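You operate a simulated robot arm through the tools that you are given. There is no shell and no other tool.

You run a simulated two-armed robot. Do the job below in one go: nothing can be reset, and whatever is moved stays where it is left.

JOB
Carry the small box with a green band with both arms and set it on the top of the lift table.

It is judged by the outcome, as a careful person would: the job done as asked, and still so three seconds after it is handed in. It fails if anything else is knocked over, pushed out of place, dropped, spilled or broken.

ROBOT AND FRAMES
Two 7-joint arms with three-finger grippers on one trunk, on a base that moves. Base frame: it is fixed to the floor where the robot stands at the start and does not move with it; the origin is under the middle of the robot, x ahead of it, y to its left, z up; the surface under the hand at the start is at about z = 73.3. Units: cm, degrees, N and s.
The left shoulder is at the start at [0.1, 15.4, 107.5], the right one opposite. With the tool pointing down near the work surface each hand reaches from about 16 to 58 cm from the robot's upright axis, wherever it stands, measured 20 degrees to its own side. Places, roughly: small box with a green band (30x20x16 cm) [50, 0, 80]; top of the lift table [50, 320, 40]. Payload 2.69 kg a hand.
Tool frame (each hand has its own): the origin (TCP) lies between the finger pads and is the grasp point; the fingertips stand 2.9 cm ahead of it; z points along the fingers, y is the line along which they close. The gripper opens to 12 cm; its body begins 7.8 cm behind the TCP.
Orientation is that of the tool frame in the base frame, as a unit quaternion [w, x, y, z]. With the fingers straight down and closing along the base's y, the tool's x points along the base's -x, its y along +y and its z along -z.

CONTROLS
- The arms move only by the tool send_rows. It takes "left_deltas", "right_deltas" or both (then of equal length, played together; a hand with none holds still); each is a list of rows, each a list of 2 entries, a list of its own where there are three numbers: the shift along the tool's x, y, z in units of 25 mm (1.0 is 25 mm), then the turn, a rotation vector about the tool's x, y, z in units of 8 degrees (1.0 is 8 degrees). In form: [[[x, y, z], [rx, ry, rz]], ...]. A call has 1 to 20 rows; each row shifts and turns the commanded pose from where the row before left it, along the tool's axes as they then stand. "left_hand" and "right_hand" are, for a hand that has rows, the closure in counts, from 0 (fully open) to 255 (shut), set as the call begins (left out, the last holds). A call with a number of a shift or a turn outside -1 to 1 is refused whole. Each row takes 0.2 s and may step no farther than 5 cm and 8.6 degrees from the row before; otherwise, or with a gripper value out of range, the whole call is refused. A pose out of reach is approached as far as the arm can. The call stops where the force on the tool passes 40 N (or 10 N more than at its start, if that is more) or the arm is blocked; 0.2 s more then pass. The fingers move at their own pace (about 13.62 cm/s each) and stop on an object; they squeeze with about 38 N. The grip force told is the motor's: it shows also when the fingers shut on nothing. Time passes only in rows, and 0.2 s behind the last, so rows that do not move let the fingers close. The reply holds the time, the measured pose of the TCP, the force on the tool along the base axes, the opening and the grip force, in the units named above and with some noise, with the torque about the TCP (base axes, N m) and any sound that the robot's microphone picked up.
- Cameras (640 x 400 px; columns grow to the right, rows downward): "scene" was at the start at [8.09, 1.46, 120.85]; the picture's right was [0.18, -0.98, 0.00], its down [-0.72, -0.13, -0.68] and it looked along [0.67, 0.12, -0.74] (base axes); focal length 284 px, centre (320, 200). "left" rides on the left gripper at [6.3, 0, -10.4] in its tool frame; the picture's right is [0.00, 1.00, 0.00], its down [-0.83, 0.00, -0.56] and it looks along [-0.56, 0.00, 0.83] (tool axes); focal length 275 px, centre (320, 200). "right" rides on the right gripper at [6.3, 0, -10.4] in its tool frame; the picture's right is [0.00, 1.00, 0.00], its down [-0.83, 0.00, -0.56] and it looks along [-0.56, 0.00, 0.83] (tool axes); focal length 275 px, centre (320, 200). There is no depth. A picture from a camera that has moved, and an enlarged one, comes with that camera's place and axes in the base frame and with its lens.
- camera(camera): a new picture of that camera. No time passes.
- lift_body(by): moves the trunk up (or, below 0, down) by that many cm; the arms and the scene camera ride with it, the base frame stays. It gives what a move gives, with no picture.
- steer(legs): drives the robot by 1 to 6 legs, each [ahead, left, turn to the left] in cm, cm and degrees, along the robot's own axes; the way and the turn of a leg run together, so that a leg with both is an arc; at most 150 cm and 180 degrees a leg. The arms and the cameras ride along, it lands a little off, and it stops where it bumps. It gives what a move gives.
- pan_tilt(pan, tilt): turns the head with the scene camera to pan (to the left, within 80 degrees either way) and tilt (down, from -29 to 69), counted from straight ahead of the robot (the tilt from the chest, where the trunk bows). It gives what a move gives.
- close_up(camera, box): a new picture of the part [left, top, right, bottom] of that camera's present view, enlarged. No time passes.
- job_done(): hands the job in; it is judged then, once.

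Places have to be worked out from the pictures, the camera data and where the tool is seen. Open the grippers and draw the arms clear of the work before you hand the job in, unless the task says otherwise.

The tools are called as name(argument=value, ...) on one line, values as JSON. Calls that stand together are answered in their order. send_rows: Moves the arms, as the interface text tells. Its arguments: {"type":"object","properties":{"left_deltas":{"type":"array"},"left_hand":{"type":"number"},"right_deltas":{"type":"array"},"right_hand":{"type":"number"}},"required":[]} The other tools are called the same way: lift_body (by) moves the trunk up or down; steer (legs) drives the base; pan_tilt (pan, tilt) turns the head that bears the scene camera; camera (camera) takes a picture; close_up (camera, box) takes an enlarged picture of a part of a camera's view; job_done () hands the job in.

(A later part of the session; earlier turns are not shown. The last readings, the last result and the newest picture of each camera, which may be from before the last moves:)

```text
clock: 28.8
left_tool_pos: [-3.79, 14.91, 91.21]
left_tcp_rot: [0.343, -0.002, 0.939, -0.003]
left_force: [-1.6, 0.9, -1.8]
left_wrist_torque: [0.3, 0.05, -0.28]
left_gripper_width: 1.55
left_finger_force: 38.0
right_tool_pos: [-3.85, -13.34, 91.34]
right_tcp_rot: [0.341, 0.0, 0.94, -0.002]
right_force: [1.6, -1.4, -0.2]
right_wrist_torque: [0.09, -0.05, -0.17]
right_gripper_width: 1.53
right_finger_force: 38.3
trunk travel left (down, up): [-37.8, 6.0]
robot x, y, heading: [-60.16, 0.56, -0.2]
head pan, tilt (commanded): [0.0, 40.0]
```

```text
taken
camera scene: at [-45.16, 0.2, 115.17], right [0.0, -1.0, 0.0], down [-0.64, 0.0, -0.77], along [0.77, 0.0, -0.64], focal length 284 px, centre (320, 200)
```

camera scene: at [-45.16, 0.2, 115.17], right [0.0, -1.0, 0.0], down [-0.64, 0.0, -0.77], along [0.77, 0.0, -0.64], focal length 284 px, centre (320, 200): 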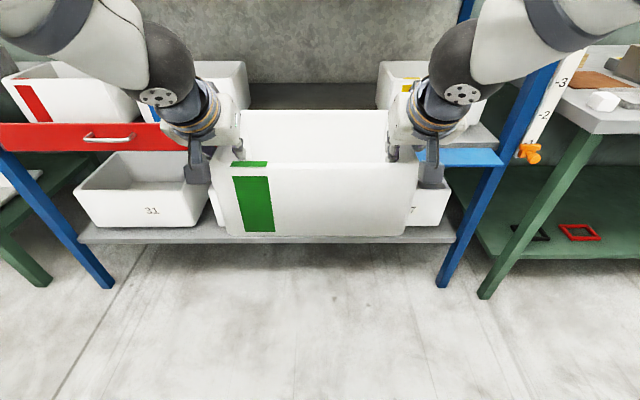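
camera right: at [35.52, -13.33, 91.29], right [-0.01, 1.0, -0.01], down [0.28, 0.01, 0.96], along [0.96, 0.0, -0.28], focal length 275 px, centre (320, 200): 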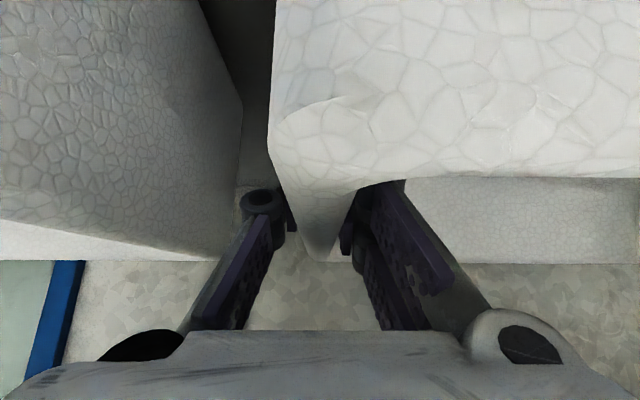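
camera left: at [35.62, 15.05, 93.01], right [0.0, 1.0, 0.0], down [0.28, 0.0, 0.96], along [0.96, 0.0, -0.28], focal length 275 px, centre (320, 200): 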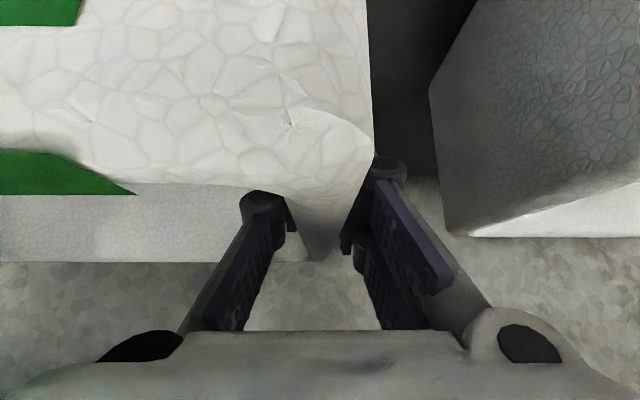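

The box is clear of the shelf and held level. Now I look left along the route toward the lift table.

pan_tilt(pan=62, tilt=15)

camera(camera="scene")

pan_tilt(pan=35, tilt=25)

camera(camera="scene")

```text
clock: 30.1
left_tool_pos: [-3.77, 14.95, 91.27]
left_tcp_rot: [0.344, -0.002, 0.939, -0.002]
left_force: [-1.4, 0.3, -1.1]
left_wrist_torque: [0.27, 0.17, -0.28]
left_gripper_width: 1.52
left_finger_force: 38.8
right_tool_pos: [-3.84, -13.47, 91.28]
right_tcp_rot: [0.341, 0.001, 0.94, -0.002]
right_force: [1.5, -1.0, 1.5]
right_wrist_torque: [0.12, -0.15, -0.16]
right_gripper_width: 1.52
right_finger_force: 37.7
trunk travel left (down, up): [-37.8, 6.0]
robot x, y, heading: [-59.95, 0.11, -0.1]
head pan, tilt (commanded): [62.0, 15.0]
```

```text
taken
camera scene: at [-49.2, 8.46, 119.11], right [0.88, -0.47, 0.0], down [-0.12, -0.23, -0.97], along [0.46, 0.85, -0.26], focal length 284 px, centre (320, 200)
```

scene: 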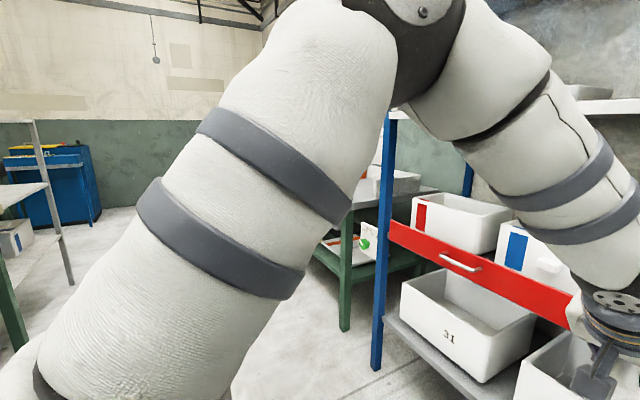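

```text
clock: 31.0
left_tool_pos: [-3.55, 14.9, 91.09]
left_tcp_rot: [0.343, -0.002, 0.939, -0.001]
left_force: [-2.4, -0.2, -1.9]
left_wrist_torque: [0.23, 0.09, -0.25]
left_gripper_width: 1.54
left_finger_force: 37.6
right_tool_pos: [-3.96, -13.48, 91.29]
right_tcp_rot: [0.34, -0.001, 0.94, -0.002]
right_force: [1.0, -0.1, 0.7]
right_wrist_torque: [0.17, -0.09, -0.15]
right_gripper_width: 1.55
right_finger_force: 38.1
trunk travel left (down, up): [-37.8, 6.0]
robot x, y, heading: [-60.17, 0.16, -0.6]
head pan, tilt (commanded): [35.0, 25.0]
```

```text
taken
camera scene: at [-46.07, 5.49, 117.5], right [0.57, -0.82, 0.0], down [-0.35, -0.24, -0.91], along [0.74, 0.52, -0.42], focal length 284 px, centre (320, 200)
```

scene: 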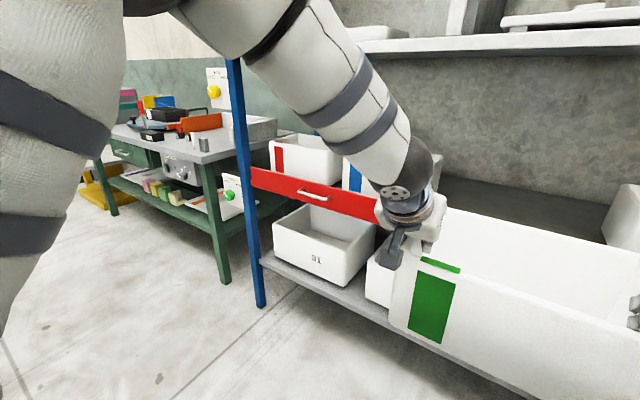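

Past the rack's blue post stands a green bench, and beyond it something yellow low on the floor, possibly the lift table. I enlarge that region.

close_up(camera="scene", box=[60, 60, 300, 210])

```text
2.67 times, centred on (180, 135) of scene
camera zoom: at [-46.07, 5.49, 117.5], right [0.57, -0.82, 0.0], down [-0.35, -0.24, -0.91], along [0.74, 0.52, -0.42], focal length 756 px, centre (693, 373)
```

zoom: 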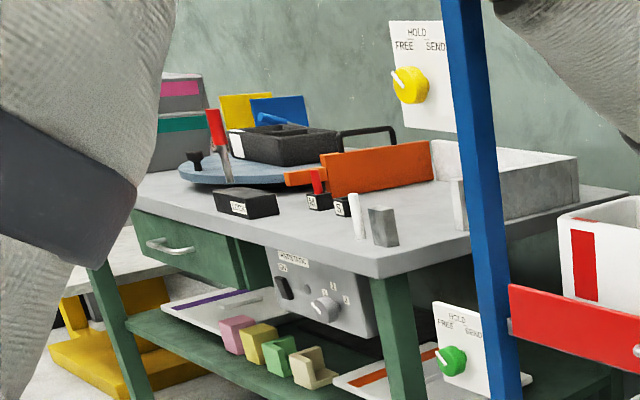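

The lift table (yellow base, grey top) stands past the green bench, whose front is at x≈28–32; my box's far edge is at x≈8, so the lane is clear. I drive 150 cm left.

steer(legs=[[0, 150, 0]])

pan_tilt(pan=20, tilt=25)

camera(camera="scene")

pan_tilt(pan=62, tilt=25)

camera(camera="scene")

```text
clock: 42.8
left_tool_pos: [-1.72, 165.94, 91.17]
left_tcp_rot: [0.343, 0.006, 0.939, -0.004]
left_force: [-1.1, 0.9, -1.7]
left_wrist_torque: [0.22, 0.06, -0.23]
left_gripper_width: 1.53
left_finger_force: 37.6
right_tool_pos: [-2.31, 137.44, 91.29]
right_tcp_rot: [0.34, 0.008, 0.94, -0.005]
right_force: [1.7, -0.5, 0.9]
right_wrist_torque: [0.12, -0.11, -0.17]
right_gripper_width: 1.55
right_finger_force: 38.7
trunk travel left (down, up): [-37.8, 6.0]
robot x, y, heading: [-57.92, 152.16, -1.1]
head pan, tilt (commanded): [35.0, 25.0]
```

```text
clock: 43.5
left_tool_pos: [-1.81, 165.71, 91.17]
left_tcp_rot: [0.344, 0.005, 0.939, -0.004]
left_force: [-1.0, 0.2, -0.6]
left_wrist_torque: [0.19, 0.01, -0.17]
left_gripper_width: 1.55
left_finger_force: 38.3
right_tool_pos: [-2.15, 137.36, 91.23]
right_tcp_rot: [0.34, 0.008, 0.94, -0.005]
right_force: [1.0, -0.8, 0.7]
right_wrist_torque: [0.06, 0.02, -0.11]
right_gripper_width: 1.51
right_finger_force: 38.0
trunk travel left (down, up): [-37.8, 6.0]
robot x, y, heading: [-58.4, 152.25, -0.9]
head pan, tilt (commanded): [20.0, 25.0]
```

```text
taken
camera scene: at [-43.11, 154.91, 117.49], right [0.32, -0.95, 0.0], down [-0.4, -0.14, -0.91], along [0.86, 0.29, -0.42], focal length 284 px, centre (320, 200)
```

scene: 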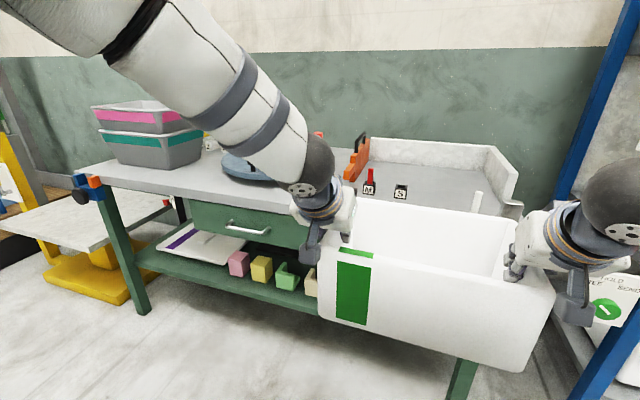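

```text
clock: 44.6
left_tool_pos: [-1.61, 165.94, 91.12]
left_tcp_rot: [0.344, 0.006, 0.939, -0.004]
left_force: [-2.0, 0.1, -0.9]
left_wrist_torque: [0.2, 0.12, -0.27]
left_gripper_width: 1.53
left_finger_force: 38.5
right_tool_pos: [-2.28, 137.53, 91.31]
right_tcp_rot: [0.34, 0.007, 0.941, -0.005]
right_force: [1.7, 0.7, 1.1]
right_wrist_torque: [0.08, -0.09, -0.14]
right_gripper_width: 1.51
right_finger_force: 38.1
trunk travel left (down, up): [-37.8, 6.0]
robot x, y, heading: [-58.07, 152.13, -1.2]
head pan, tilt (commanded): [62.0, 25.0]
```

```text
taken
camera scene: at [-47.33, 159.97, 117.49], right [0.87, -0.49, 0.0], down [-0.21, -0.37, -0.91], along [0.44, 0.79, -0.42], focal length 284 px, centre (320, 200)
```

scene: 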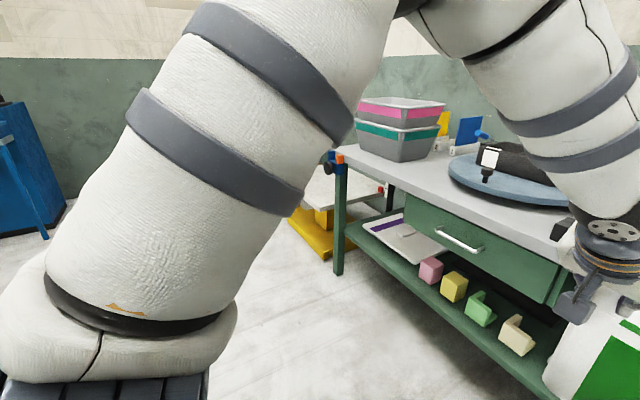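

The lane ahead stays clear (a clamp on the bench corner reaches x≈23; my box's far edge is at about x≈10). I drive on 145 cm left, easing back 3 cm and correcting the 1° heading error.

steer(legs=[[-3, 145, 1.1]])

pan_tilt(pan=15, tilt=35)

camera(camera="scene")

```text
clock: 55.9
left_tool_pos: [-4.66, 312.67, 91.18]
left_tcp_rot: [0.344, -0.009, 0.939, 0.001]
left_force: [-0.3, -0.5, -0.5]
left_wrist_torque: [0.18, 0.04, -0.22]
left_gripper_width: 1.5
left_finger_force: 38.0
right_tool_pos: [-4.41, 284.32, 91.27]
right_tcp_rot: [0.341, -0.008, 0.94, 0.001]
right_force: [0.9, -0.3, 0.9]
right_wrist_torque: [0.06, -0.01, -0.1]
right_gripper_width: 1.56
right_finger_force: 37.6
trunk travel left (down, up): [-37.8, 6.0]
robot x, y, heading: [-60.55, 296.81, 0.8]
head pan, tilt (commanded): [62.0, 25.0]
```

```text
clock: 57.1
left_tool_pos: [-4.73, 312.62, 91.26]
left_tcp_rot: [0.343, -0.009, 0.939, 0.001]
left_force: [-1.2, 0.2, -1.3]
left_wrist_torque: [0.18, 0.09, -0.18]
left_gripper_width: 1.52
left_finger_force: 37.7
right_tool_pos: [-4.32, 284.26, 91.17]
right_tcp_rot: [0.34, -0.009, 0.94, 0.001]
right_force: [1.0, 1.1, 0.8]
right_wrist_torque: [0.09, -0.08, -0.1]
right_gripper_width: 1.52
right_finger_force: 37.1
trunk travel left (down, up): [-37.8, 6.0]
robot x, y, heading: [-60.81, 297.06, 0.4]
head pan, tilt (commanded): [15.0, 35.0]
```

```text
taken
camera scene: at [-45.88, 299.47, 115.92], right [0.27, -0.96, 0.0], down [-0.55, -0.16, -0.82], along [0.79, 0.22, -0.57], focal length 284 px, centre (320, 200)
```

scene: 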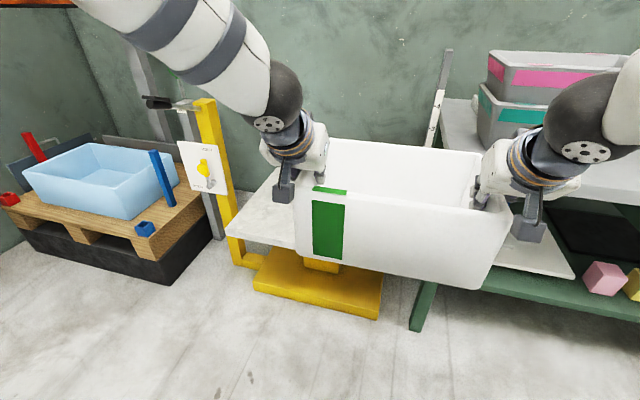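

Now the lift table is in view behind the box: its grey top's left front corner is near (27,358), with a yellow control post left of it at about (42,367). The box centre is at y≈298.5, so I shift left 21.5 cm to line it up with the table's middle.

steer(legs=[[0, 21.5, -0.5]])

pan_tilt(pan=0, tilt=40)

camera(camera="scene")

pan_tilt(pan=35, tilt=35)

camera(camera="scene")

pan_tilt(pan=-40, tilt=35)

camera(camera="scene")

```text
clock: 59.4
left_tool_pos: [-4.88, 333.74, 91.18]
left_tcp_rot: [0.343, -0.006, 0.939, 0.0]
left_force: [-0.8, 0.5, -0.9]
left_wrist_torque: [0.13, 0.07, -0.21]
left_gripper_width: 1.54
left_finger_force: 38.0
right_tool_pos: [-4.7, 305.35, 91.23]
right_tcp_rot: [0.341, -0.004, 0.94, -0.001]
right_force: [1.7, -0.2, -0.4]
right_wrist_torque: [0.07, -0.02, -0.1]
right_gripper_width: 1.55
right_finger_force: 38.4
trunk travel left (down, up): [-37.8, 6.0]
robot x, y, heading: [-60.59, 318.48, 0.2]
head pan, tilt (commanded): [15.0, 35.0]
```

```text
clock: 60.1
left_tool_pos: [-4.81, 333.8, 91.11]
left_tcp_rot: [0.344, -0.006, 0.939, 0.0]
left_force: [-1.0, -1.0, -0.4]
left_wrist_torque: [0.13, 0.04, -0.17]
left_gripper_width: 1.54
left_finger_force: 38.2
right_tool_pos: [-4.63, 305.36, 91.23]
right_tcp_rot: [0.339, -0.004, 0.941, -0.001]
right_force: [0.3, -0.1, 0.7]
right_wrist_torque: [0.05, -0.03, -0.04]
right_gripper_width: 1.55
right_finger_force: 37.9
trunk travel left (down, up): [-37.8, 6.0]
robot x, y, heading: [-61.17, 318.44, 0.5]
head pan, tilt (commanded): [0.0, 40.0]
```

```text
taken
camera scene: at [-46.04, 318.64, 115.16], right [0.01, -1.0, 0.0], down [-0.64, 0.0, -0.77], along [0.77, 0.0, -0.64], focal length 284 px, centre (320, 200)
```

scene: 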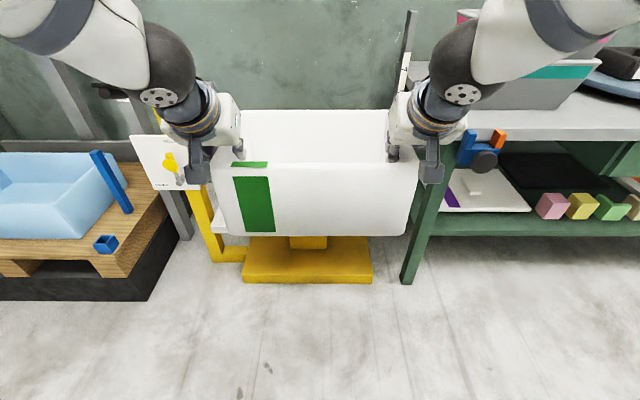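

```text
clock: 61.1
left_tool_pos: [-4.83, 333.71, 91.27]
left_tcp_rot: [0.343, -0.006, 0.939, 0.0]
left_force: [-1.2, -0.8, -0.9]
left_wrist_torque: [0.16, 0.09, -0.18]
left_gripper_width: 1.54
left_finger_force: 38.4
right_tool_pos: [-4.6, 305.38, 91.27]
right_tcp_rot: [0.34, -0.003, 0.94, -0.001]
right_force: [1.2, -0.3, 0.8]
right_wrist_torque: [0.05, -0.11, -0.11]
right_gripper_width: 1.54
right_finger_force: 38.2
trunk travel left (down, up): [-37.8, 6.0]
robot x, y, heading: [-60.75, 318.63, 0.3]
head pan, tilt (commanded): [35.0, 35.0]
```

```text
taken
camera scene: at [-47.35, 323.67, 115.92], right [0.58, -0.82, 0.0], down [-0.47, -0.33, -0.82], along [0.67, 0.47, -0.57], focal length 284 px, centre (320, 200)
```

scene: 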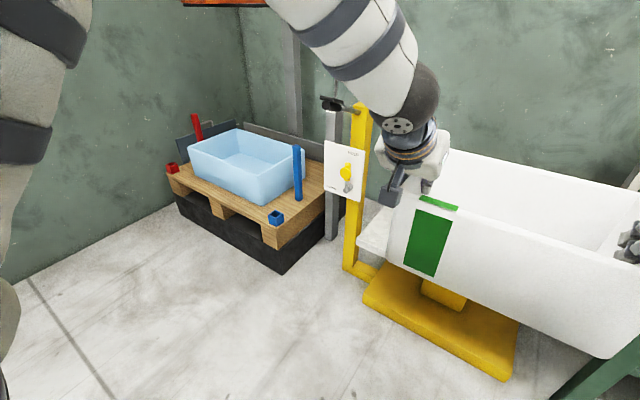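

```text
clock: 62.6
left_tool_pos: [-4.77, 333.61, 91.18]
left_tcp_rot: [0.344, -0.006, 0.939, 0.0]
left_force: [-0.7, 0.1, -1.1]
left_wrist_torque: [0.17, 0.01, -0.15]
left_gripper_width: 1.49
left_finger_force: 37.9
right_tool_pos: [-4.63, 305.44, 91.21]
right_tcp_rot: [0.34, -0.004, 0.94, 0.0]
right_force: [1.6, 0.3, 1.7]
right_wrist_torque: [0.09, -0.03, -0.09]
right_gripper_width: 1.52
right_finger_force: 37.8
trunk travel left (down, up): [-37.8, 6.0]
robot x, y, heading: [-61.11, 318.36, 0.0]
head pan, tilt (commanded): [-40.0, 35.0]
```

```text
taken
camera scene: at [-47.77, 312.97, 115.92], right [-0.64, -0.77, 0.0], down [-0.44, 0.37, -0.82], along [0.63, -0.52, -0.57], focal length 284 px, centre (320, 200)
```

scene: 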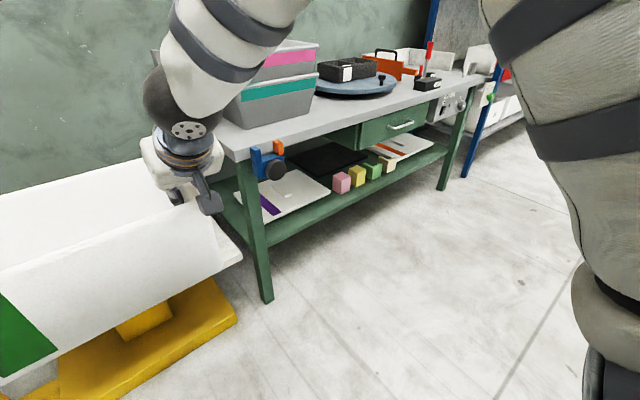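

The box itself hides the table top from here. To be careful I drive 60 cm right and look at the top from the side before setting down.

steer(legs=[[0, -60, 0]])

pan_tilt(pan=30, tilt=30)

camera(camera="scene")

```text
clock: 67.7
left_tool_pos: [-4.45, 273.58, 91.2]
left_tcp_rot: [0.343, -0.008, 0.939, 0.001]
left_force: [-1.3, -0.1, -1.3]
left_wrist_torque: [0.16, 0.05, -0.17]
left_gripper_width: 1.53
left_finger_force: 38.4
right_tool_pos: [-4.32, 245.13, 91.43]
right_tcp_rot: [0.34, -0.005, 0.94, -0.001]
right_force: [0.6, -0.2, 0.6]
right_wrist_torque: [0.05, -0.05, -0.1]
right_gripper_width: 1.54
right_finger_force: 38.1
trunk travel left (down, up): [-37.8, 6.0]
robot x, y, heading: [-60.78, 258.33, 0.6]
head pan, tilt (commanded): [-40.0, 35.0]
```

```text
clock: 69.1
left_tool_pos: [-4.54, 273.5, 91.12]
left_tcp_rot: [0.345, -0.007, 0.939, 0.001]
left_force: [-1.0, 0.2, -0.3]
left_wrist_torque: [0.15, 0.09, -0.17]
left_gripper_width: 1.51
left_finger_force: 37.4
right_tool_pos: [-4.3, 245.16, 91.33]
right_tcp_rot: [0.341, -0.005, 0.94, -0.001]
right_force: [0.4, -0.1, 0.8]
right_wrist_torque: [0.09, -0.11, -0.09]
right_gripper_width: 1.55
right_finger_force: 37.9
trunk travel left (down, up): [-37.8, 6.0]
robot x, y, heading: [-60.41, 258.48, 0.4]
head pan, tilt (commanded): [30.0, 30.0]
```

```text
taken
camera scene: at [-46.39, 262.86, 116.7], right [0.51, -0.86, 0.0], down [-0.43, -0.25, -0.87], along [0.75, 0.44, -0.5], focal length 284 px, centre (320, 200)
```

scene: 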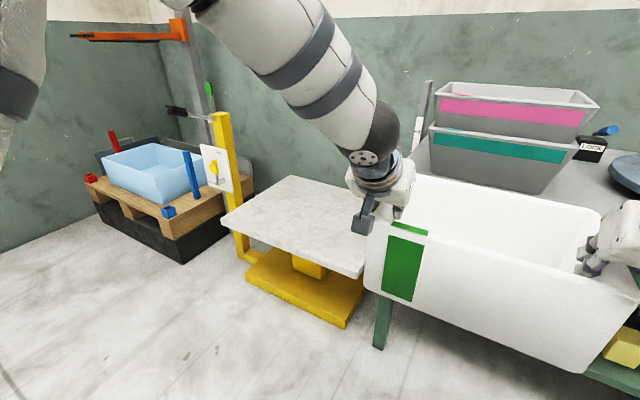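

The lift table's top is visible now: a plain, apparently empty grey plate. I enlarge it to measure its corners and check for small objects.

close_up(camera="scene", box=[200, 150, 440, 300])

```text
2.67 times, centred on (320, 225) of scene
camera zoom: at [-46.39, 262.86, 116.7], right [0.51, -0.86, 0.0], down [-0.43, -0.25, -0.87], along [0.75, 0.44, -0.5], focal length 756 px, centre (320, 133)
```

zoom: 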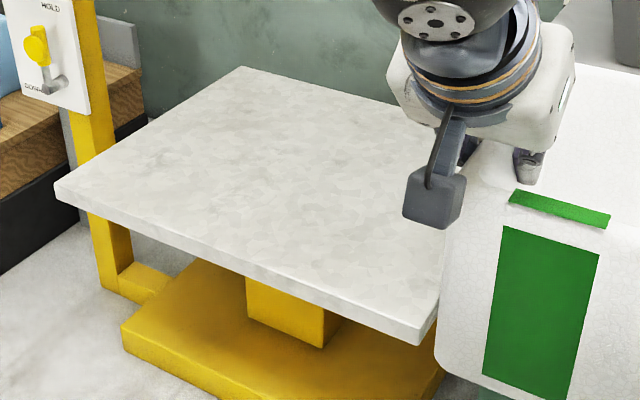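

The top is bare. Its corners suggest it is nearer z≈44–46 than 40, so I take a second, shifted view for triangulation while moving back left.

steer(legs=[[0, 30, -0.3]])

camera(camera="scene")

close_up(camera="scene", box=[200, 150, 440, 300])

```text
clock: 72.0
left_tool_pos: [-4.63, 303.13, 91.22]
left_tcp_rot: [0.344, -0.007, 0.939, 0.001]
left_force: [-0.3, -1.0, -2.0]
left_wrist_torque: [0.18, 0.07, -0.2]
left_gripper_width: 1.55
left_finger_force: 38.0
right_tool_pos: [-4.52, 274.69, 91.35]
right_tcp_rot: [0.34, -0.004, 0.94, -0.001]
right_force: [1.0, -0.6, 1.5]
right_wrist_torque: [0.01, -0.03, -0.07]
right_gripper_width: 1.5
right_finger_force: 38.2
trunk travel left (down, up): [-37.8, 6.0]
robot x, y, heading: [-60.81, 288.1, 0.1]
head pan, tilt (commanded): [30.0, 30.0]
```

```text
taken
camera scene: at [-46.57, 292.5, 116.7], right [0.5, -0.86, 0.0], down [-0.43, -0.25, -0.87], along [0.75, 0.44, -0.5], focal length 284 px, centre (320, 200)
```

scene: 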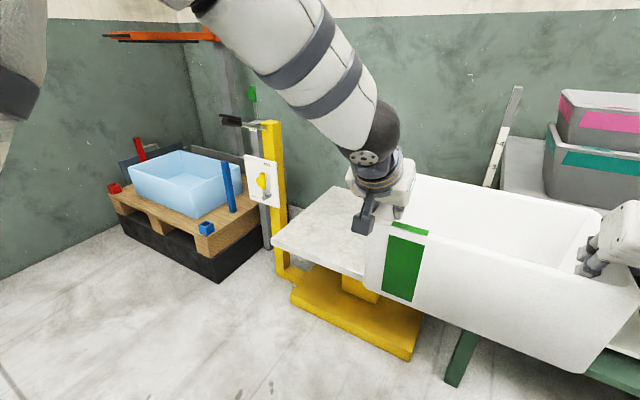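

```text
2.67 times, centred on (320, 225) of scene
camera zoom: at [-46.57, 292.5, 116.7], right [0.5, -0.86, 0.0], down [-0.43, -0.25, -0.87], along [0.75, 0.44, -0.5], focal length 756 px, centre (320, 133)
```

zoom: 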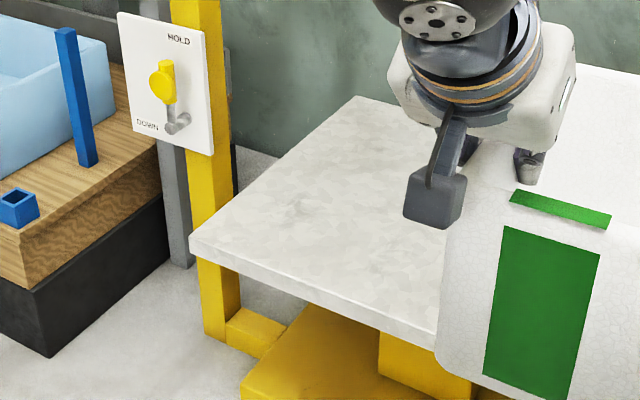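

Triangulating both views, the table top is at z≈46, spanning x≈22–75 and y≈288–355, and it is empty; the post with the panel stands outside at y≥362. I shift left 31 cm so the box centre lines up with y≈320.

steer(legs=[[0, 31, 0]])

pan_tilt(pan=55, tilt=5)

camera(camera="scene")

pan_tilt(pan=-55, tilt=5)

camera(camera="scene")

```text
clock: 74.9
left_tool_pos: [-4.66, 333.6, 91.18]
left_tcp_rot: [0.344, -0.005, 0.939, -0.001]
left_force: [-0.5, 0.3, -0.8]
left_wrist_torque: [0.11, 0.03, -0.15]
left_gripper_width: 1.52
left_finger_force: 37.8
right_tool_pos: [-4.66, 305.32, 91.28]
right_tcp_rot: [0.341, -0.003, 0.94, -0.001]
right_force: [1.6, 0.4, 0.8]
right_wrist_torque: [0.05, -0.03, -0.11]
right_gripper_width: 1.54
right_finger_force: 38.4
trunk travel left (down, up): [-37.8, 6.0]
robot x, y, heading: [-60.66, 318.53, 0.3]
head pan, tilt (commanded): [30.0, 30.0]
```

```text
clock: 75.8
left_tool_pos: [-4.72, 333.74, 91.26]
left_tcp_rot: [0.344, -0.004, 0.939, -0.001]
left_force: [0.3, -0.3, -0.4]
left_wrist_torque: [0.11, 0.02, -0.13]
left_gripper_width: 1.57
left_finger_force: 37.9
right_tool_pos: [-4.58, 305.23, 91.3]
right_tcp_rot: [0.341, -0.004, 0.94, 0.0]
right_force: [0.6, -0.5, -0.3]
right_wrist_torque: [0.02, -0.05, -0.06]
right_gripper_width: 1.52
right_finger_force: 37.5
trunk travel left (down, up): [-37.8, 6.0]
robot x, y, heading: [-60.86, 318.8, 0.0]
head pan, tilt (commanded): [55.0, 5.0]
```

```text
taken
camera scene: at [-49.26, 326.09, 120.73], right [0.82, -0.57, 0.0], down [-0.05, -0.07, -1.0], along [0.57, 0.82, -0.09], focal length 284 px, centre (320, 200)
```

scene: 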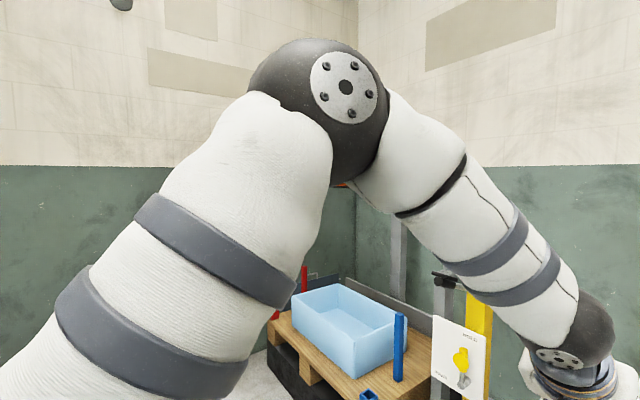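

```text
clock: 77.7
left_tool_pos: [-4.71, 333.53, 91.09]
left_tcp_rot: [0.344, -0.005, 0.939, 0.0]
left_force: [-0.1, 0.7, -1.7]
left_wrist_torque: [0.12, 0.02, -0.18]
left_gripper_width: 1.54
left_finger_force: 37.8
right_tool_pos: [-4.64, 305.27, 91.23]
right_tcp_rot: [0.341, -0.004, 0.94, -0.001]
right_force: [0.6, -0.1, 0.2]
right_wrist_torque: [0.04, 0.0, -0.05]
right_gripper_width: 1.54
right_finger_force: 38.1
trunk travel left (down, up): [-37.8, 6.0]
robot x, y, heading: [-60.77, 318.46, 0.2]
head pan, tilt (commanded): [-55.0, 5.0]
```

```text
taken
camera scene: at [-49.21, 311.05, 120.74], right [-0.82, -0.58, 0.0], down [-0.05, 0.07, -1.0], along [0.57, -0.81, -0.09], focal length 284 px, centre (320, 200)
```

scene: 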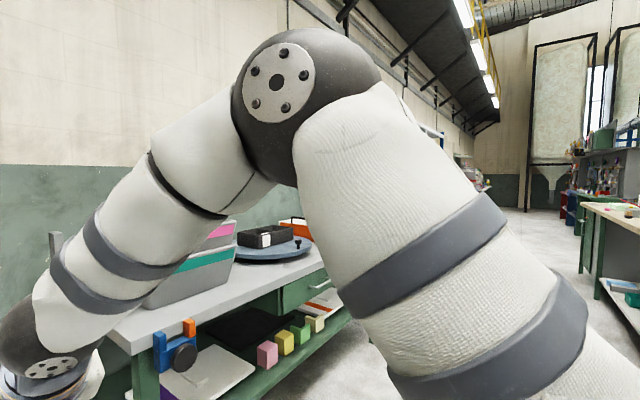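

Elbows will end near x≈16, y≈348 and 290, clear of the post (y≥362) and the bench. With the box still 30 cm above the table I drive ahead 40 cm and check.

pan_tilt(pan=0, tilt=50)

steer(legs=[[40, 0, -0.2]])

camera(camera="scene")

camera(camera="left")

camera(camera="right")

```text
clock: 78.9
left_tool_pos: [-4.79, 333.67, 91.17]
left_tcp_rot: [0.343, -0.005, 0.939, 0.0]
left_force: [-0.6, 0.3, 0.0]
left_wrist_torque: [0.12, -0.01, -0.16]
left_gripper_width: 1.53
left_finger_force: 38.1
right_tool_pos: [-4.62, 305.25, 91.25]
right_tcp_rot: [0.34, -0.004, 0.94, -0.001]
right_force: [0.5, 0.2, 0.4]
right_wrist_torque: [0.02, -0.05, -0.04]
right_gripper_width: 1.53
right_finger_force: 38.0
trunk travel left (down, up): [-37.8, 6.0]
robot x, y, heading: [-60.93, 318.68, 0.4]
head pan, tilt (commanded): [0.0, 50.0]
```

```text
clock: 81.4
left_tool_pos: [35.22, 333.59, 91.16]
left_tcp_rot: [0.343, -0.003, 0.939, -0.001]
left_force: [0.3, 0.3, -1.3]
left_wrist_torque: [0.17, 0.01, -0.18]
left_gripper_width: 1.52
left_finger_force: 38.1
right_tool_pos: [35.31, 305.06, 91.27]
right_tcp_rot: [0.34, -0.001, 0.94, -0.001]
right_force: [0.0, 0.6, 0.4]
right_wrist_torque: [0.03, -0.01, -0.04]
right_gripper_width: 1.54
right_finger_force: 38.4
trunk travel left (down, up): [-37.8, 6.0]
robot x, y, heading: [-21.28, 318.93, 0.0]
head pan, tilt (commanded): [0.0, 50.0]
```

```text
taken
camera scene: at [-6.8, 318.59, 113.74], right [0.0, -1.0, 0.0], down [-0.77, 0.0, -0.64], along [0.64, 0.0, -0.77], focal length 284 px, centre (320, 200)
```

scene: 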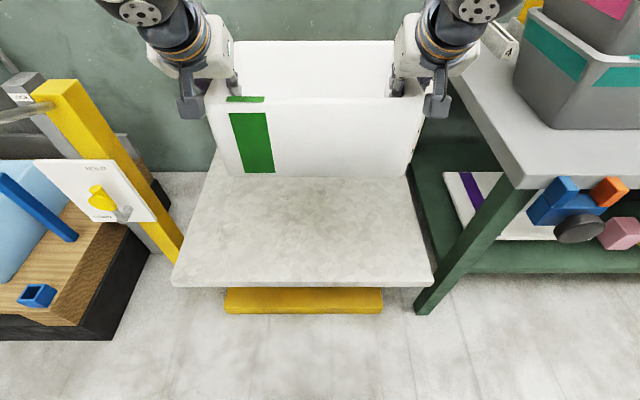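

```text
taken
camera left: at [23.77, 333.55, 95.03], right [0.0, 1.0, 0.0], down [0.28, 0.0, 0.96], along [0.96, 0.0, -0.28], focal length 275 px, centre (320, 200)
```

left: 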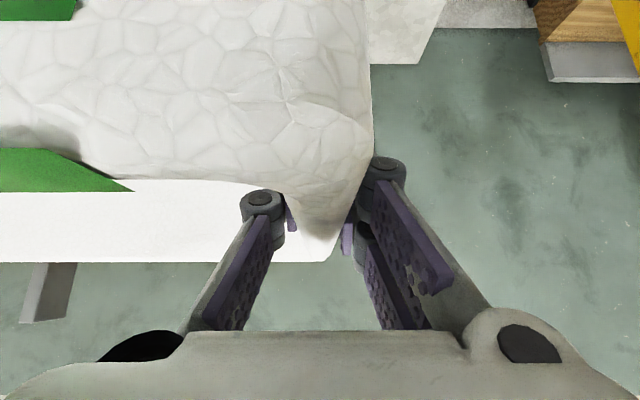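

```text
taken
camera right: at [23.74, 305.14, 95.3], right [-0.01, 1.0, -0.01], down [0.28, 0.01, 0.96], along [0.96, 0.0, -0.28], focal length 275 px, centre (320, 200)
```

right: 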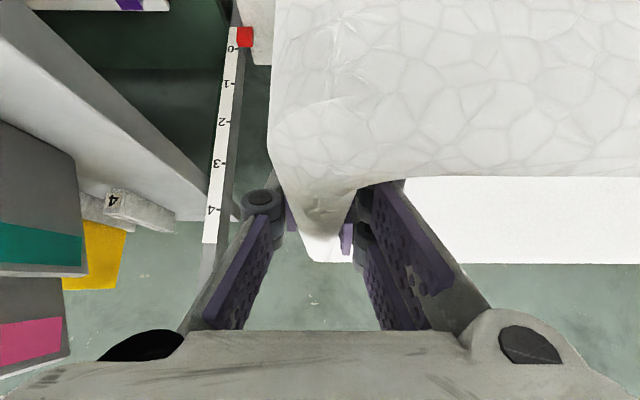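

The box hovers level over the table; the top is empty, and a level gauge stands at its back right corner (about x≈68, y≈289), out of my way. I drive 10 cm further ahead to centre the box over the plate.

steer(legs=[[10, 1, 0]])

camera(camera="scene")

```text
clock: 82.6
left_tool_pos: [45.26, 334.35, 91.1]
left_tcp_rot: [0.344, -0.003, 0.939, -0.001]
left_force: [-0.1, 0.5, -1.1]
left_wrist_torque: [0.09, 0.05, -0.12]
left_gripper_width: 1.53
left_finger_force: 38.3
right_tool_pos: [45.36, 305.95, 91.3]
right_tcp_rot: [0.34, -0.001, 0.941, -0.002]
right_force: [0.3, -0.3, 0.3]
right_wrist_torque: [-0.02, -0.08, 0.01]
right_gripper_width: 1.56
right_finger_force: 38.2
trunk travel left (down, up): [-37.8, 6.0]
robot x, y, heading: [-10.6, 319.67, -0.2]
head pan, tilt (commanded): [0.0, 50.0]
```

```text
taken
camera scene: at [3.21, 319.58, 113.73], right [0.0, -1.0, 0.0], down [-0.77, 0.0, -0.64], along [0.64, 0.0, -0.77], focal length 284 px, centre (320, 200)
```

scene: 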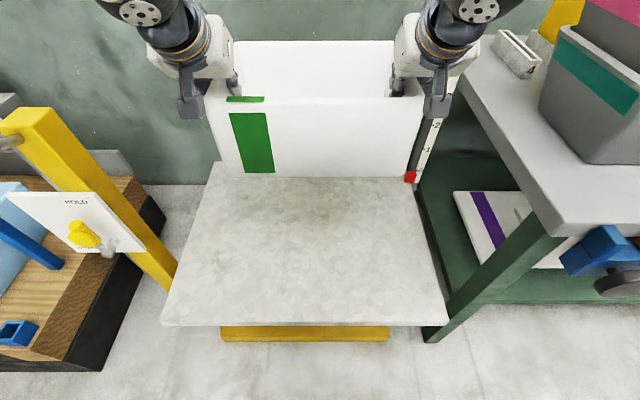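

The box centre is over the plate's middle and everything around is clear. I lower the trunk in stages, first 12 cm, watching the elbows relative to the post and bench.

lift_body(by=-12)

camera(camera="scene")

pan_tilt(pan=60, tilt=20)

camera(camera="scene")

pan_tilt(pan=-60, tilt=20)

camera(camera="scene")

```text
clock: 84.1
left_tool_pos: [45.31, 334.33, 79.15]
left_tcp_rot: [0.344, -0.003, 0.939, -0.001]
left_force: [-0.9, -0.3, -1.1]
left_wrist_torque: [0.13, 0.09, -0.16]
left_gripper_width: 1.54
left_finger_force: 38.1
right_tool_pos: [45.28, 306.07, 79.41]
right_tcp_rot: [0.341, -0.002, 0.94, -0.002]
right_force: [1.3, 0.2, -0.1]
right_wrist_torque: [0.01, -0.12, 0.0]
right_gripper_width: 1.52
right_finger_force: 37.9
trunk travel left (down, up): [-25.8, 18.0]
robot x, y, heading: [-10.83, 319.5, -0.0]
head pan, tilt (commanded): [0.0, 50.0]
```

```text
taken
camera scene: at [7.25, 319.57, 100.86], right [0.0, -1.0, 0.0], down [-0.77, 0.0, -0.64], along [0.64, 0.0, -0.77], focal length 284 px, centre (320, 200)
```

scene: 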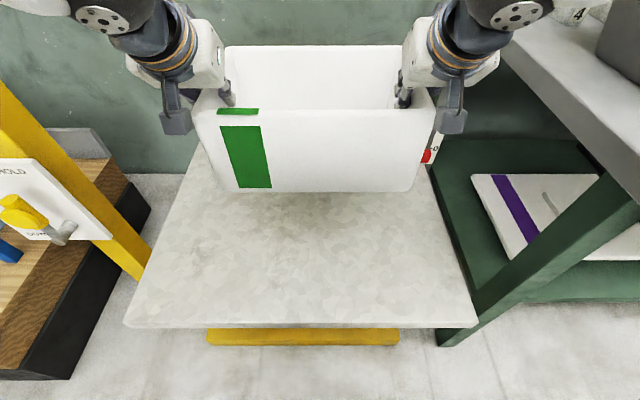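

```text
clock: 85.4
left_tool_pos: [45.27, 334.29, 79.22]
left_tcp_rot: [0.345, -0.004, 0.939, -0.001]
left_force: [-1.2, 0.4, -0.7]
left_wrist_torque: [0.11, 0.0, -0.17]
left_gripper_width: 1.53
left_finger_force: 38.2
right_tool_pos: [45.2, 306.13, 79.24]
right_tcp_rot: [0.34, 0.0, 0.94, -0.002]
right_force: [0.8, 0.1, -0.4]
right_wrist_torque: [0.04, 0.01, -0.04]
right_gripper_width: 1.53
right_finger_force: 38.1
trunk travel left (down, up): [-25.8, 18.0]
robot x, y, heading: [-10.98, 319.75, -0.4]
head pan, tilt (commanded): [60.0, 20.0]
```

```text
taken
camera scene: at [4.24, 327.63, 105.41], right [0.87, -0.5, 0.0], down [-0.17, -0.3, -0.94], along [0.47, 0.81, -0.34], focal length 284 px, centre (320, 200)
```

scene: 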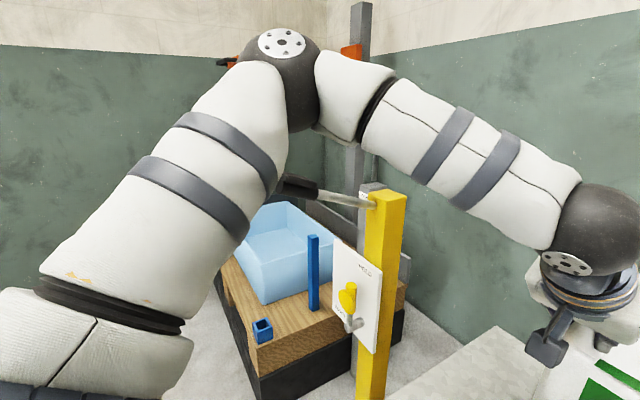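

```text
clock: 87.4
left_tool_pos: [45.3, 334.53, 79.25]
left_tcp_rot: [0.344, -0.003, 0.939, -0.001]
left_force: [-0.5, -0.7, -0.1]
left_wrist_torque: [0.1, 0.0, -0.12]
left_gripper_width: 1.53
left_finger_force: 37.9
right_tool_pos: [45.24, 306.05, 79.23]
right_tcp_rot: [0.341, -0.001, 0.94, -0.001]
right_force: [0.3, 0.2, 0.4]
right_wrist_torque: [0.01, 0.0, -0.02]
right_gripper_width: 1.54
right_finger_force: 37.4
trunk travel left (down, up): [-25.8, 18.0]
robot x, y, heading: [-11.08, 319.56, 0.2]
head pan, tilt (commanded): [-60.0, 20.0]
```

```text
taken
camera scene: at [4.22, 311.51, 105.42], right [-0.87, -0.5, 0.0], down [-0.17, 0.3, -0.94], along [0.47, -0.81, -0.34], focal length 284 px, centre (320, 200)
```

scene: 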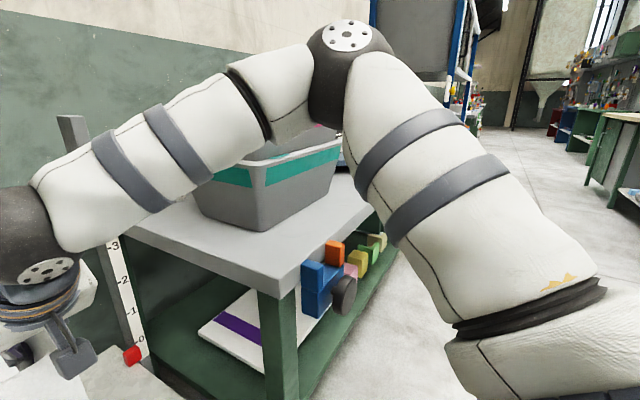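

A lever on the post's top reaches toward me, tip near (23, 372, 91), and the left elbow flares out as the trunk lowers. For safety I back off 9 cm, which keeps the box well on the plate (about x≈28–48, plate from x≈23) and the elbows away from the lever and the bench clamp.

steer(legs=[[-9, -1, 0]])

lift_body(by=-7)

camera(camera="scene")

pan_tilt(pan=60, tilt=20)

camera(camera="scene")

```text
clock: 88.5
left_tool_pos: [36.37, 333.41, 79.26]
left_tcp_rot: [0.344, -0.003, 0.939, -0.001]
left_force: [-1.6, -0.1, -0.4]
left_wrist_torque: [0.06, 0.03, -0.13]
left_gripper_width: 1.52
left_finger_force: 38.2
right_tool_pos: [36.29, 305.11, 79.32]
right_tcp_rot: [0.341, -0.001, 0.94, -0.002]
right_force: [0.1, -0.2, 0.7]
right_wrist_torque: [0.02, -0.03, -0.01]
right_gripper_width: 1.55
right_finger_force: 38.1
trunk travel left (down, up): [-25.8, 18.0]
robot x, y, heading: [-20.02, 318.45, -0.1]
head pan, tilt (commanded): [-60.0, 20.0]
```

```text
clock: 89.6
left_tool_pos: [36.34, 333.47, 72.24]
left_tcp_rot: [0.344, -0.003, 0.939, -0.001]
left_force: [-1.3, -0.2, 0.0]
left_wrist_torque: [0.09, 0.02, -0.14]
left_gripper_width: 1.55
left_finger_force: 37.4
right_tool_pos: [36.32, 305.09, 72.3]
right_tcp_rot: [0.341, -0.001, 0.94, -0.002]
right_force: [-0.1, -0.4, -0.7]
right_wrist_torque: [0.05, 0.01, -0.05]
right_gripper_width: 1.53
right_finger_force: 38.2
trunk travel left (down, up): [-18.8, 25.0]
robot x, y, heading: [-19.72, 318.71, -0.2]
head pan, tilt (commanded): [-60.0, 20.0]
```

```text
taken
camera scene: at [-2.79, 310.51, 98.34], right [-0.87, -0.5, 0.0], down [-0.17, 0.3, -0.94], along [0.47, -0.81, -0.34], focal length 284 px, centre (320, 200)
```

scene: 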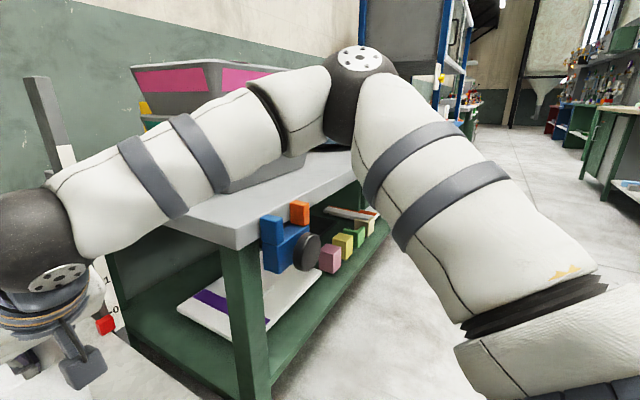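

```text
clock: 91.6
left_tool_pos: [36.33, 333.45, 72.24]
left_tcp_rot: [0.344, -0.003, 0.939, 0.0]
left_force: [-1.1, -1.0, -1.1]
left_wrist_torque: [0.1, 0.04, -0.13]
left_gripper_width: 1.53
left_finger_force: 37.6
right_tool_pos: [36.39, 305.04, 72.23]
right_tcp_rot: [0.341, 0.0, 0.94, -0.002]
right_force: [1.0, 0.0, 0.3]
right_wrist_torque: [0.03, 0.0, 0.0]
right_gripper_width: 1.52
right_finger_force: 38.2
trunk travel left (down, up): [-18.8, 25.0]
robot x, y, heading: [-19.4, 318.52, -0.1]
head pan, tilt (commanded): [60.0, 20.0]
```

```text
taken
camera scene: at [-2.75, 326.63, 98.33], right [0.87, -0.5, 0.0], down [-0.17, -0.3, -0.94], along [0.47, 0.81, -0.34], focal length 284 px, centre (320, 200)
```

scene: 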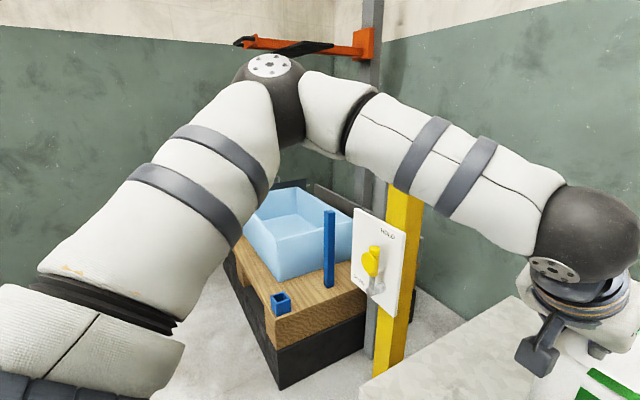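

Both elbows now sit near x≈9, well short of the lever tip and the clamp. The box bottom is at about z≈58, so I lower 8 cm more and look.

lift_body(by=-8)

camera(camera="scene")

pan_tilt(pan=0, tilt=50)

camera(camera="scene")

```text
clock: 92.7
left_tool_pos: [36.39, 333.47, 64.28]
left_tcp_rot: [0.344, -0.004, 0.939, -0.001]
left_force: [0.5, 0.6, -0.3]
left_wrist_torque: [0.13, 0.07, -0.16]
left_gripper_width: 1.54
left_finger_force: 37.9
right_tool_pos: [36.38, 305.06, 64.32]
right_tcp_rot: [0.341, -0.002, 0.94, -0.001]
right_force: [0.7, 0.7, 0.2]
right_wrist_torque: [0.06, -0.04, -0.04]
right_gripper_width: 1.53
right_finger_force: 38.2
trunk travel left (down, up): [-10.8, 33.0]
robot x, y, heading: [-19.47, 318.36, -0.2]
head pan, tilt (commanded): [60.0, 20.0]
```

```text
taken
camera scene: at [0.22, 326.63, 89.18], right [0.87, -0.5, 0.0], down [-0.17, -0.3, -0.94], along [0.47, 0.81, -0.34], focal length 284 px, centre (320, 200)
```

scene: 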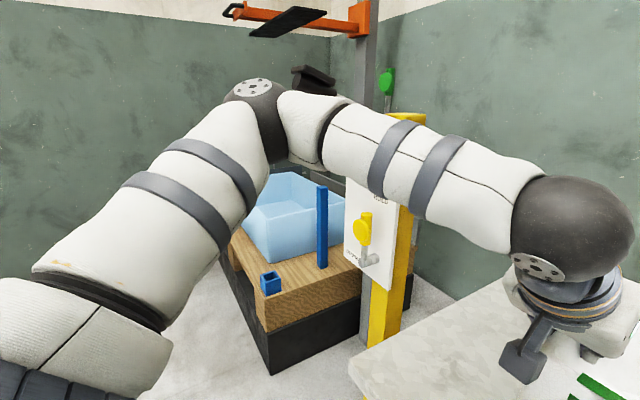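

```text
clock: 94.0
left_tool_pos: [36.23, 333.42, 64.14]
left_tcp_rot: [0.343, -0.004, 0.939, -0.001]
left_force: [0.0, -1.3, -0.7]
left_wrist_torque: [0.11, -0.01, -0.14]
left_gripper_width: 1.53
left_finger_force: 37.8
right_tool_pos: [36.33, 305.1, 64.39]
right_tcp_rot: [0.341, 0.0, 0.94, -0.002]
right_force: [0.4, 0.1, -0.2]
right_wrist_torque: [0.06, 0.05, -0.01]
right_gripper_width: 1.53
right_finger_force: 38.5
trunk travel left (down, up): [-10.8, 33.0]
robot x, y, heading: [-19.95, 318.66, 0.0]
head pan, tilt (commanded): [0.0, 50.0]
```

```text
taken
camera scene: at [3.28, 318.57, 84.61], right [0.0, -1.0, 0.0], down [-0.77, 0.0, -0.64], along [0.64, 0.0, -0.77], focal length 284 px, centre (320, 200)
```

scene: 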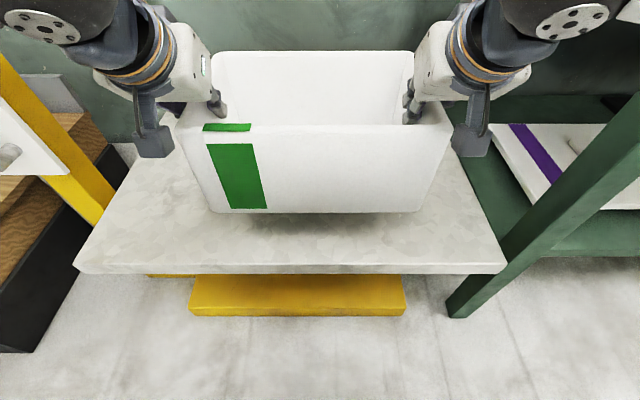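

The box bottom is at z≈50, the plate at about z≈44, and the elbows keep about 10 cm from the lever. I lower 4 cm and then go on in small steps, watching the forces for contact.

lift_body(by=-4)

camera(camera="scene")

camera(camera="left")

```text
clock: 94.9
left_tool_pos: [36.47, 333.41, 60.2]
left_tcp_rot: [0.344, -0.003, 0.939, -0.001]
left_force: [0.0, 1.2, -0.3]
left_wrist_torque: [0.1, 0.01, -0.07]
left_gripper_width: 1.53
left_finger_force: 37.6
right_tool_pos: [36.27, 305.04, 60.26]
right_tcp_rot: [0.341, -0.002, 0.94, 0.0]
right_force: [0.7, -1.0, -0.1]
right_wrist_torque: [-0.08, 0.04, -0.02]
right_gripper_width: 1.54
right_finger_force: 37.9
trunk travel left (down, up): [-6.8, 37.0]
robot x, y, heading: [-20.28, 318.28, 0.2]
head pan, tilt (commanded): [0.0, 50.0]
```

```text
taken
camera scene: at [4.83, 318.56, 79.98], right [0.0, -1.0, 0.0], down [-0.77, 0.0, -0.64], along [0.64, 0.0, -0.77], focal length 284 px, centre (320, 200)
```

scene: 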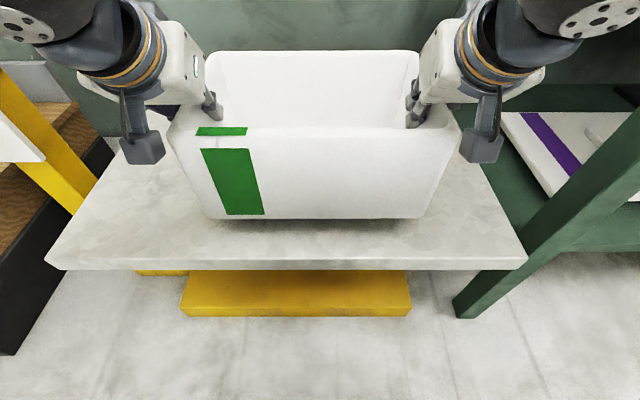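

```text
taken
camera left: at [24.83, 333.51, 64.07], right [0.0, 1.0, 0.0], down [0.28, 0.0, 0.96], along [0.96, 0.0, -0.28], focal length 275 px, centre (320, 200)
```

left: 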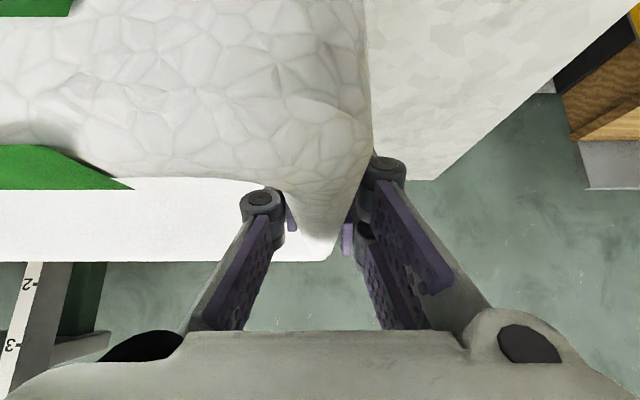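

No contact yet; bottom at about z≈46.4. I lower 2 cm more.

lift_body(by=-2)

camera(camera="scene")

```text
clock: 95.5
left_tool_pos: [36.4, 333.45, 58.09]
left_tcp_rot: [0.343, -0.004, 0.939, -0.001]
left_force: [-1.3, 0.1, -0.8]
left_wrist_torque: [0.12, 0.08, -0.13]
left_gripper_width: 1.55
left_finger_force: 37.9
right_tool_pos: [36.51, 305.0, 58.3]
right_tcp_rot: [0.341, 0.0, 0.94, -0.003]
right_force: [-0.4, 0.5, 0.6]
right_wrist_torque: [0.0, -0.05, 0.0]
right_gripper_width: 1.53
right_finger_force: 38.0
trunk travel left (down, up): [-4.8, 39.0]
robot x, y, heading: [-19.62, 318.43, -0.1]
head pan, tilt (commanded): [0.0, 50.0]
```

```text
taken
camera scene: at [5.51, 318.56, 77.87], right [0.0, -1.0, 0.0], down [-0.77, 0.0, -0.64], along [0.64, 0.0, -0.77], focal length 284 px, centre (320, 200)
```

scene: 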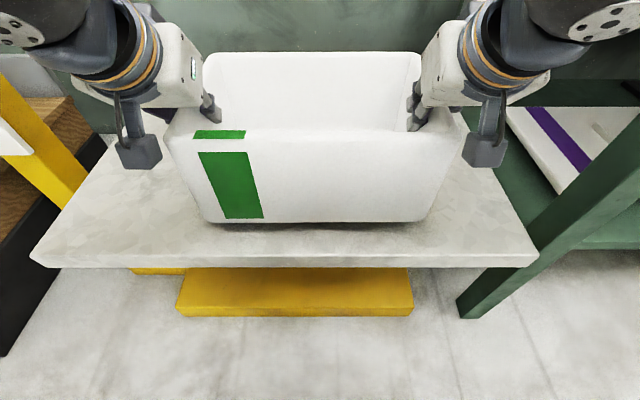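

The shadow under the box is narrowing; still no contact force. I lower 1 cm.

lift_body(by=-1)

close_up(camera="scene", box=[140, 130, 460, 290])

```text
clock: 96.1
left_tool_pos: [36.49, 333.41, 57.13]
left_tcp_rot: [0.344, -0.003, 0.939, -0.001]
left_force: [-0.5, 0.8, 3.7]
left_wrist_torque: [0.13, 0.03, -0.18]
left_gripper_width: 1.54
left_finger_force: 38.0
right_tool_pos: [36.33, 304.99, 57.26]
right_tcp_rot: [0.342, -0.002, 0.94, 0.0]
right_force: [2.3, 0.5, -0.5]
right_wrist_torque: [0.0, -0.58, -0.08]
right_gripper_width: 1.53
right_finger_force: 38.7
trunk travel left (down, up): [-3.8, 40.0]
robot x, y, heading: [-19.89, 318.47, 0.0]
head pan, tilt (commanded): [0.0, 50.0]
```

```text
2.00 times, centred on (300, 210) of scene
camera zoom: at [5.8, 318.56, 76.91], right [0.0, -1.0, 0.0], down [-0.77, 0.0, -0.64], along [0.64, 0.0, -0.77], focal length 567 px, centre (360, 180)
```

zoom: 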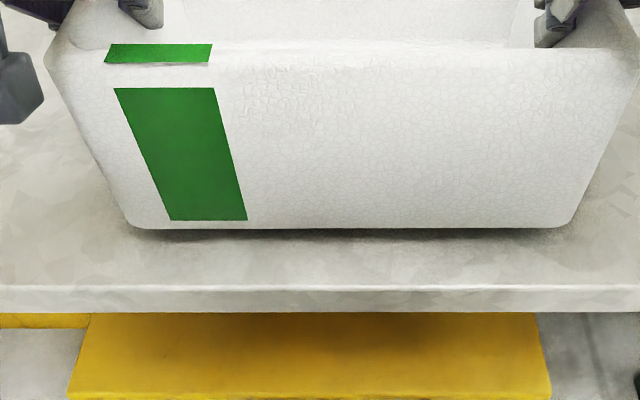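

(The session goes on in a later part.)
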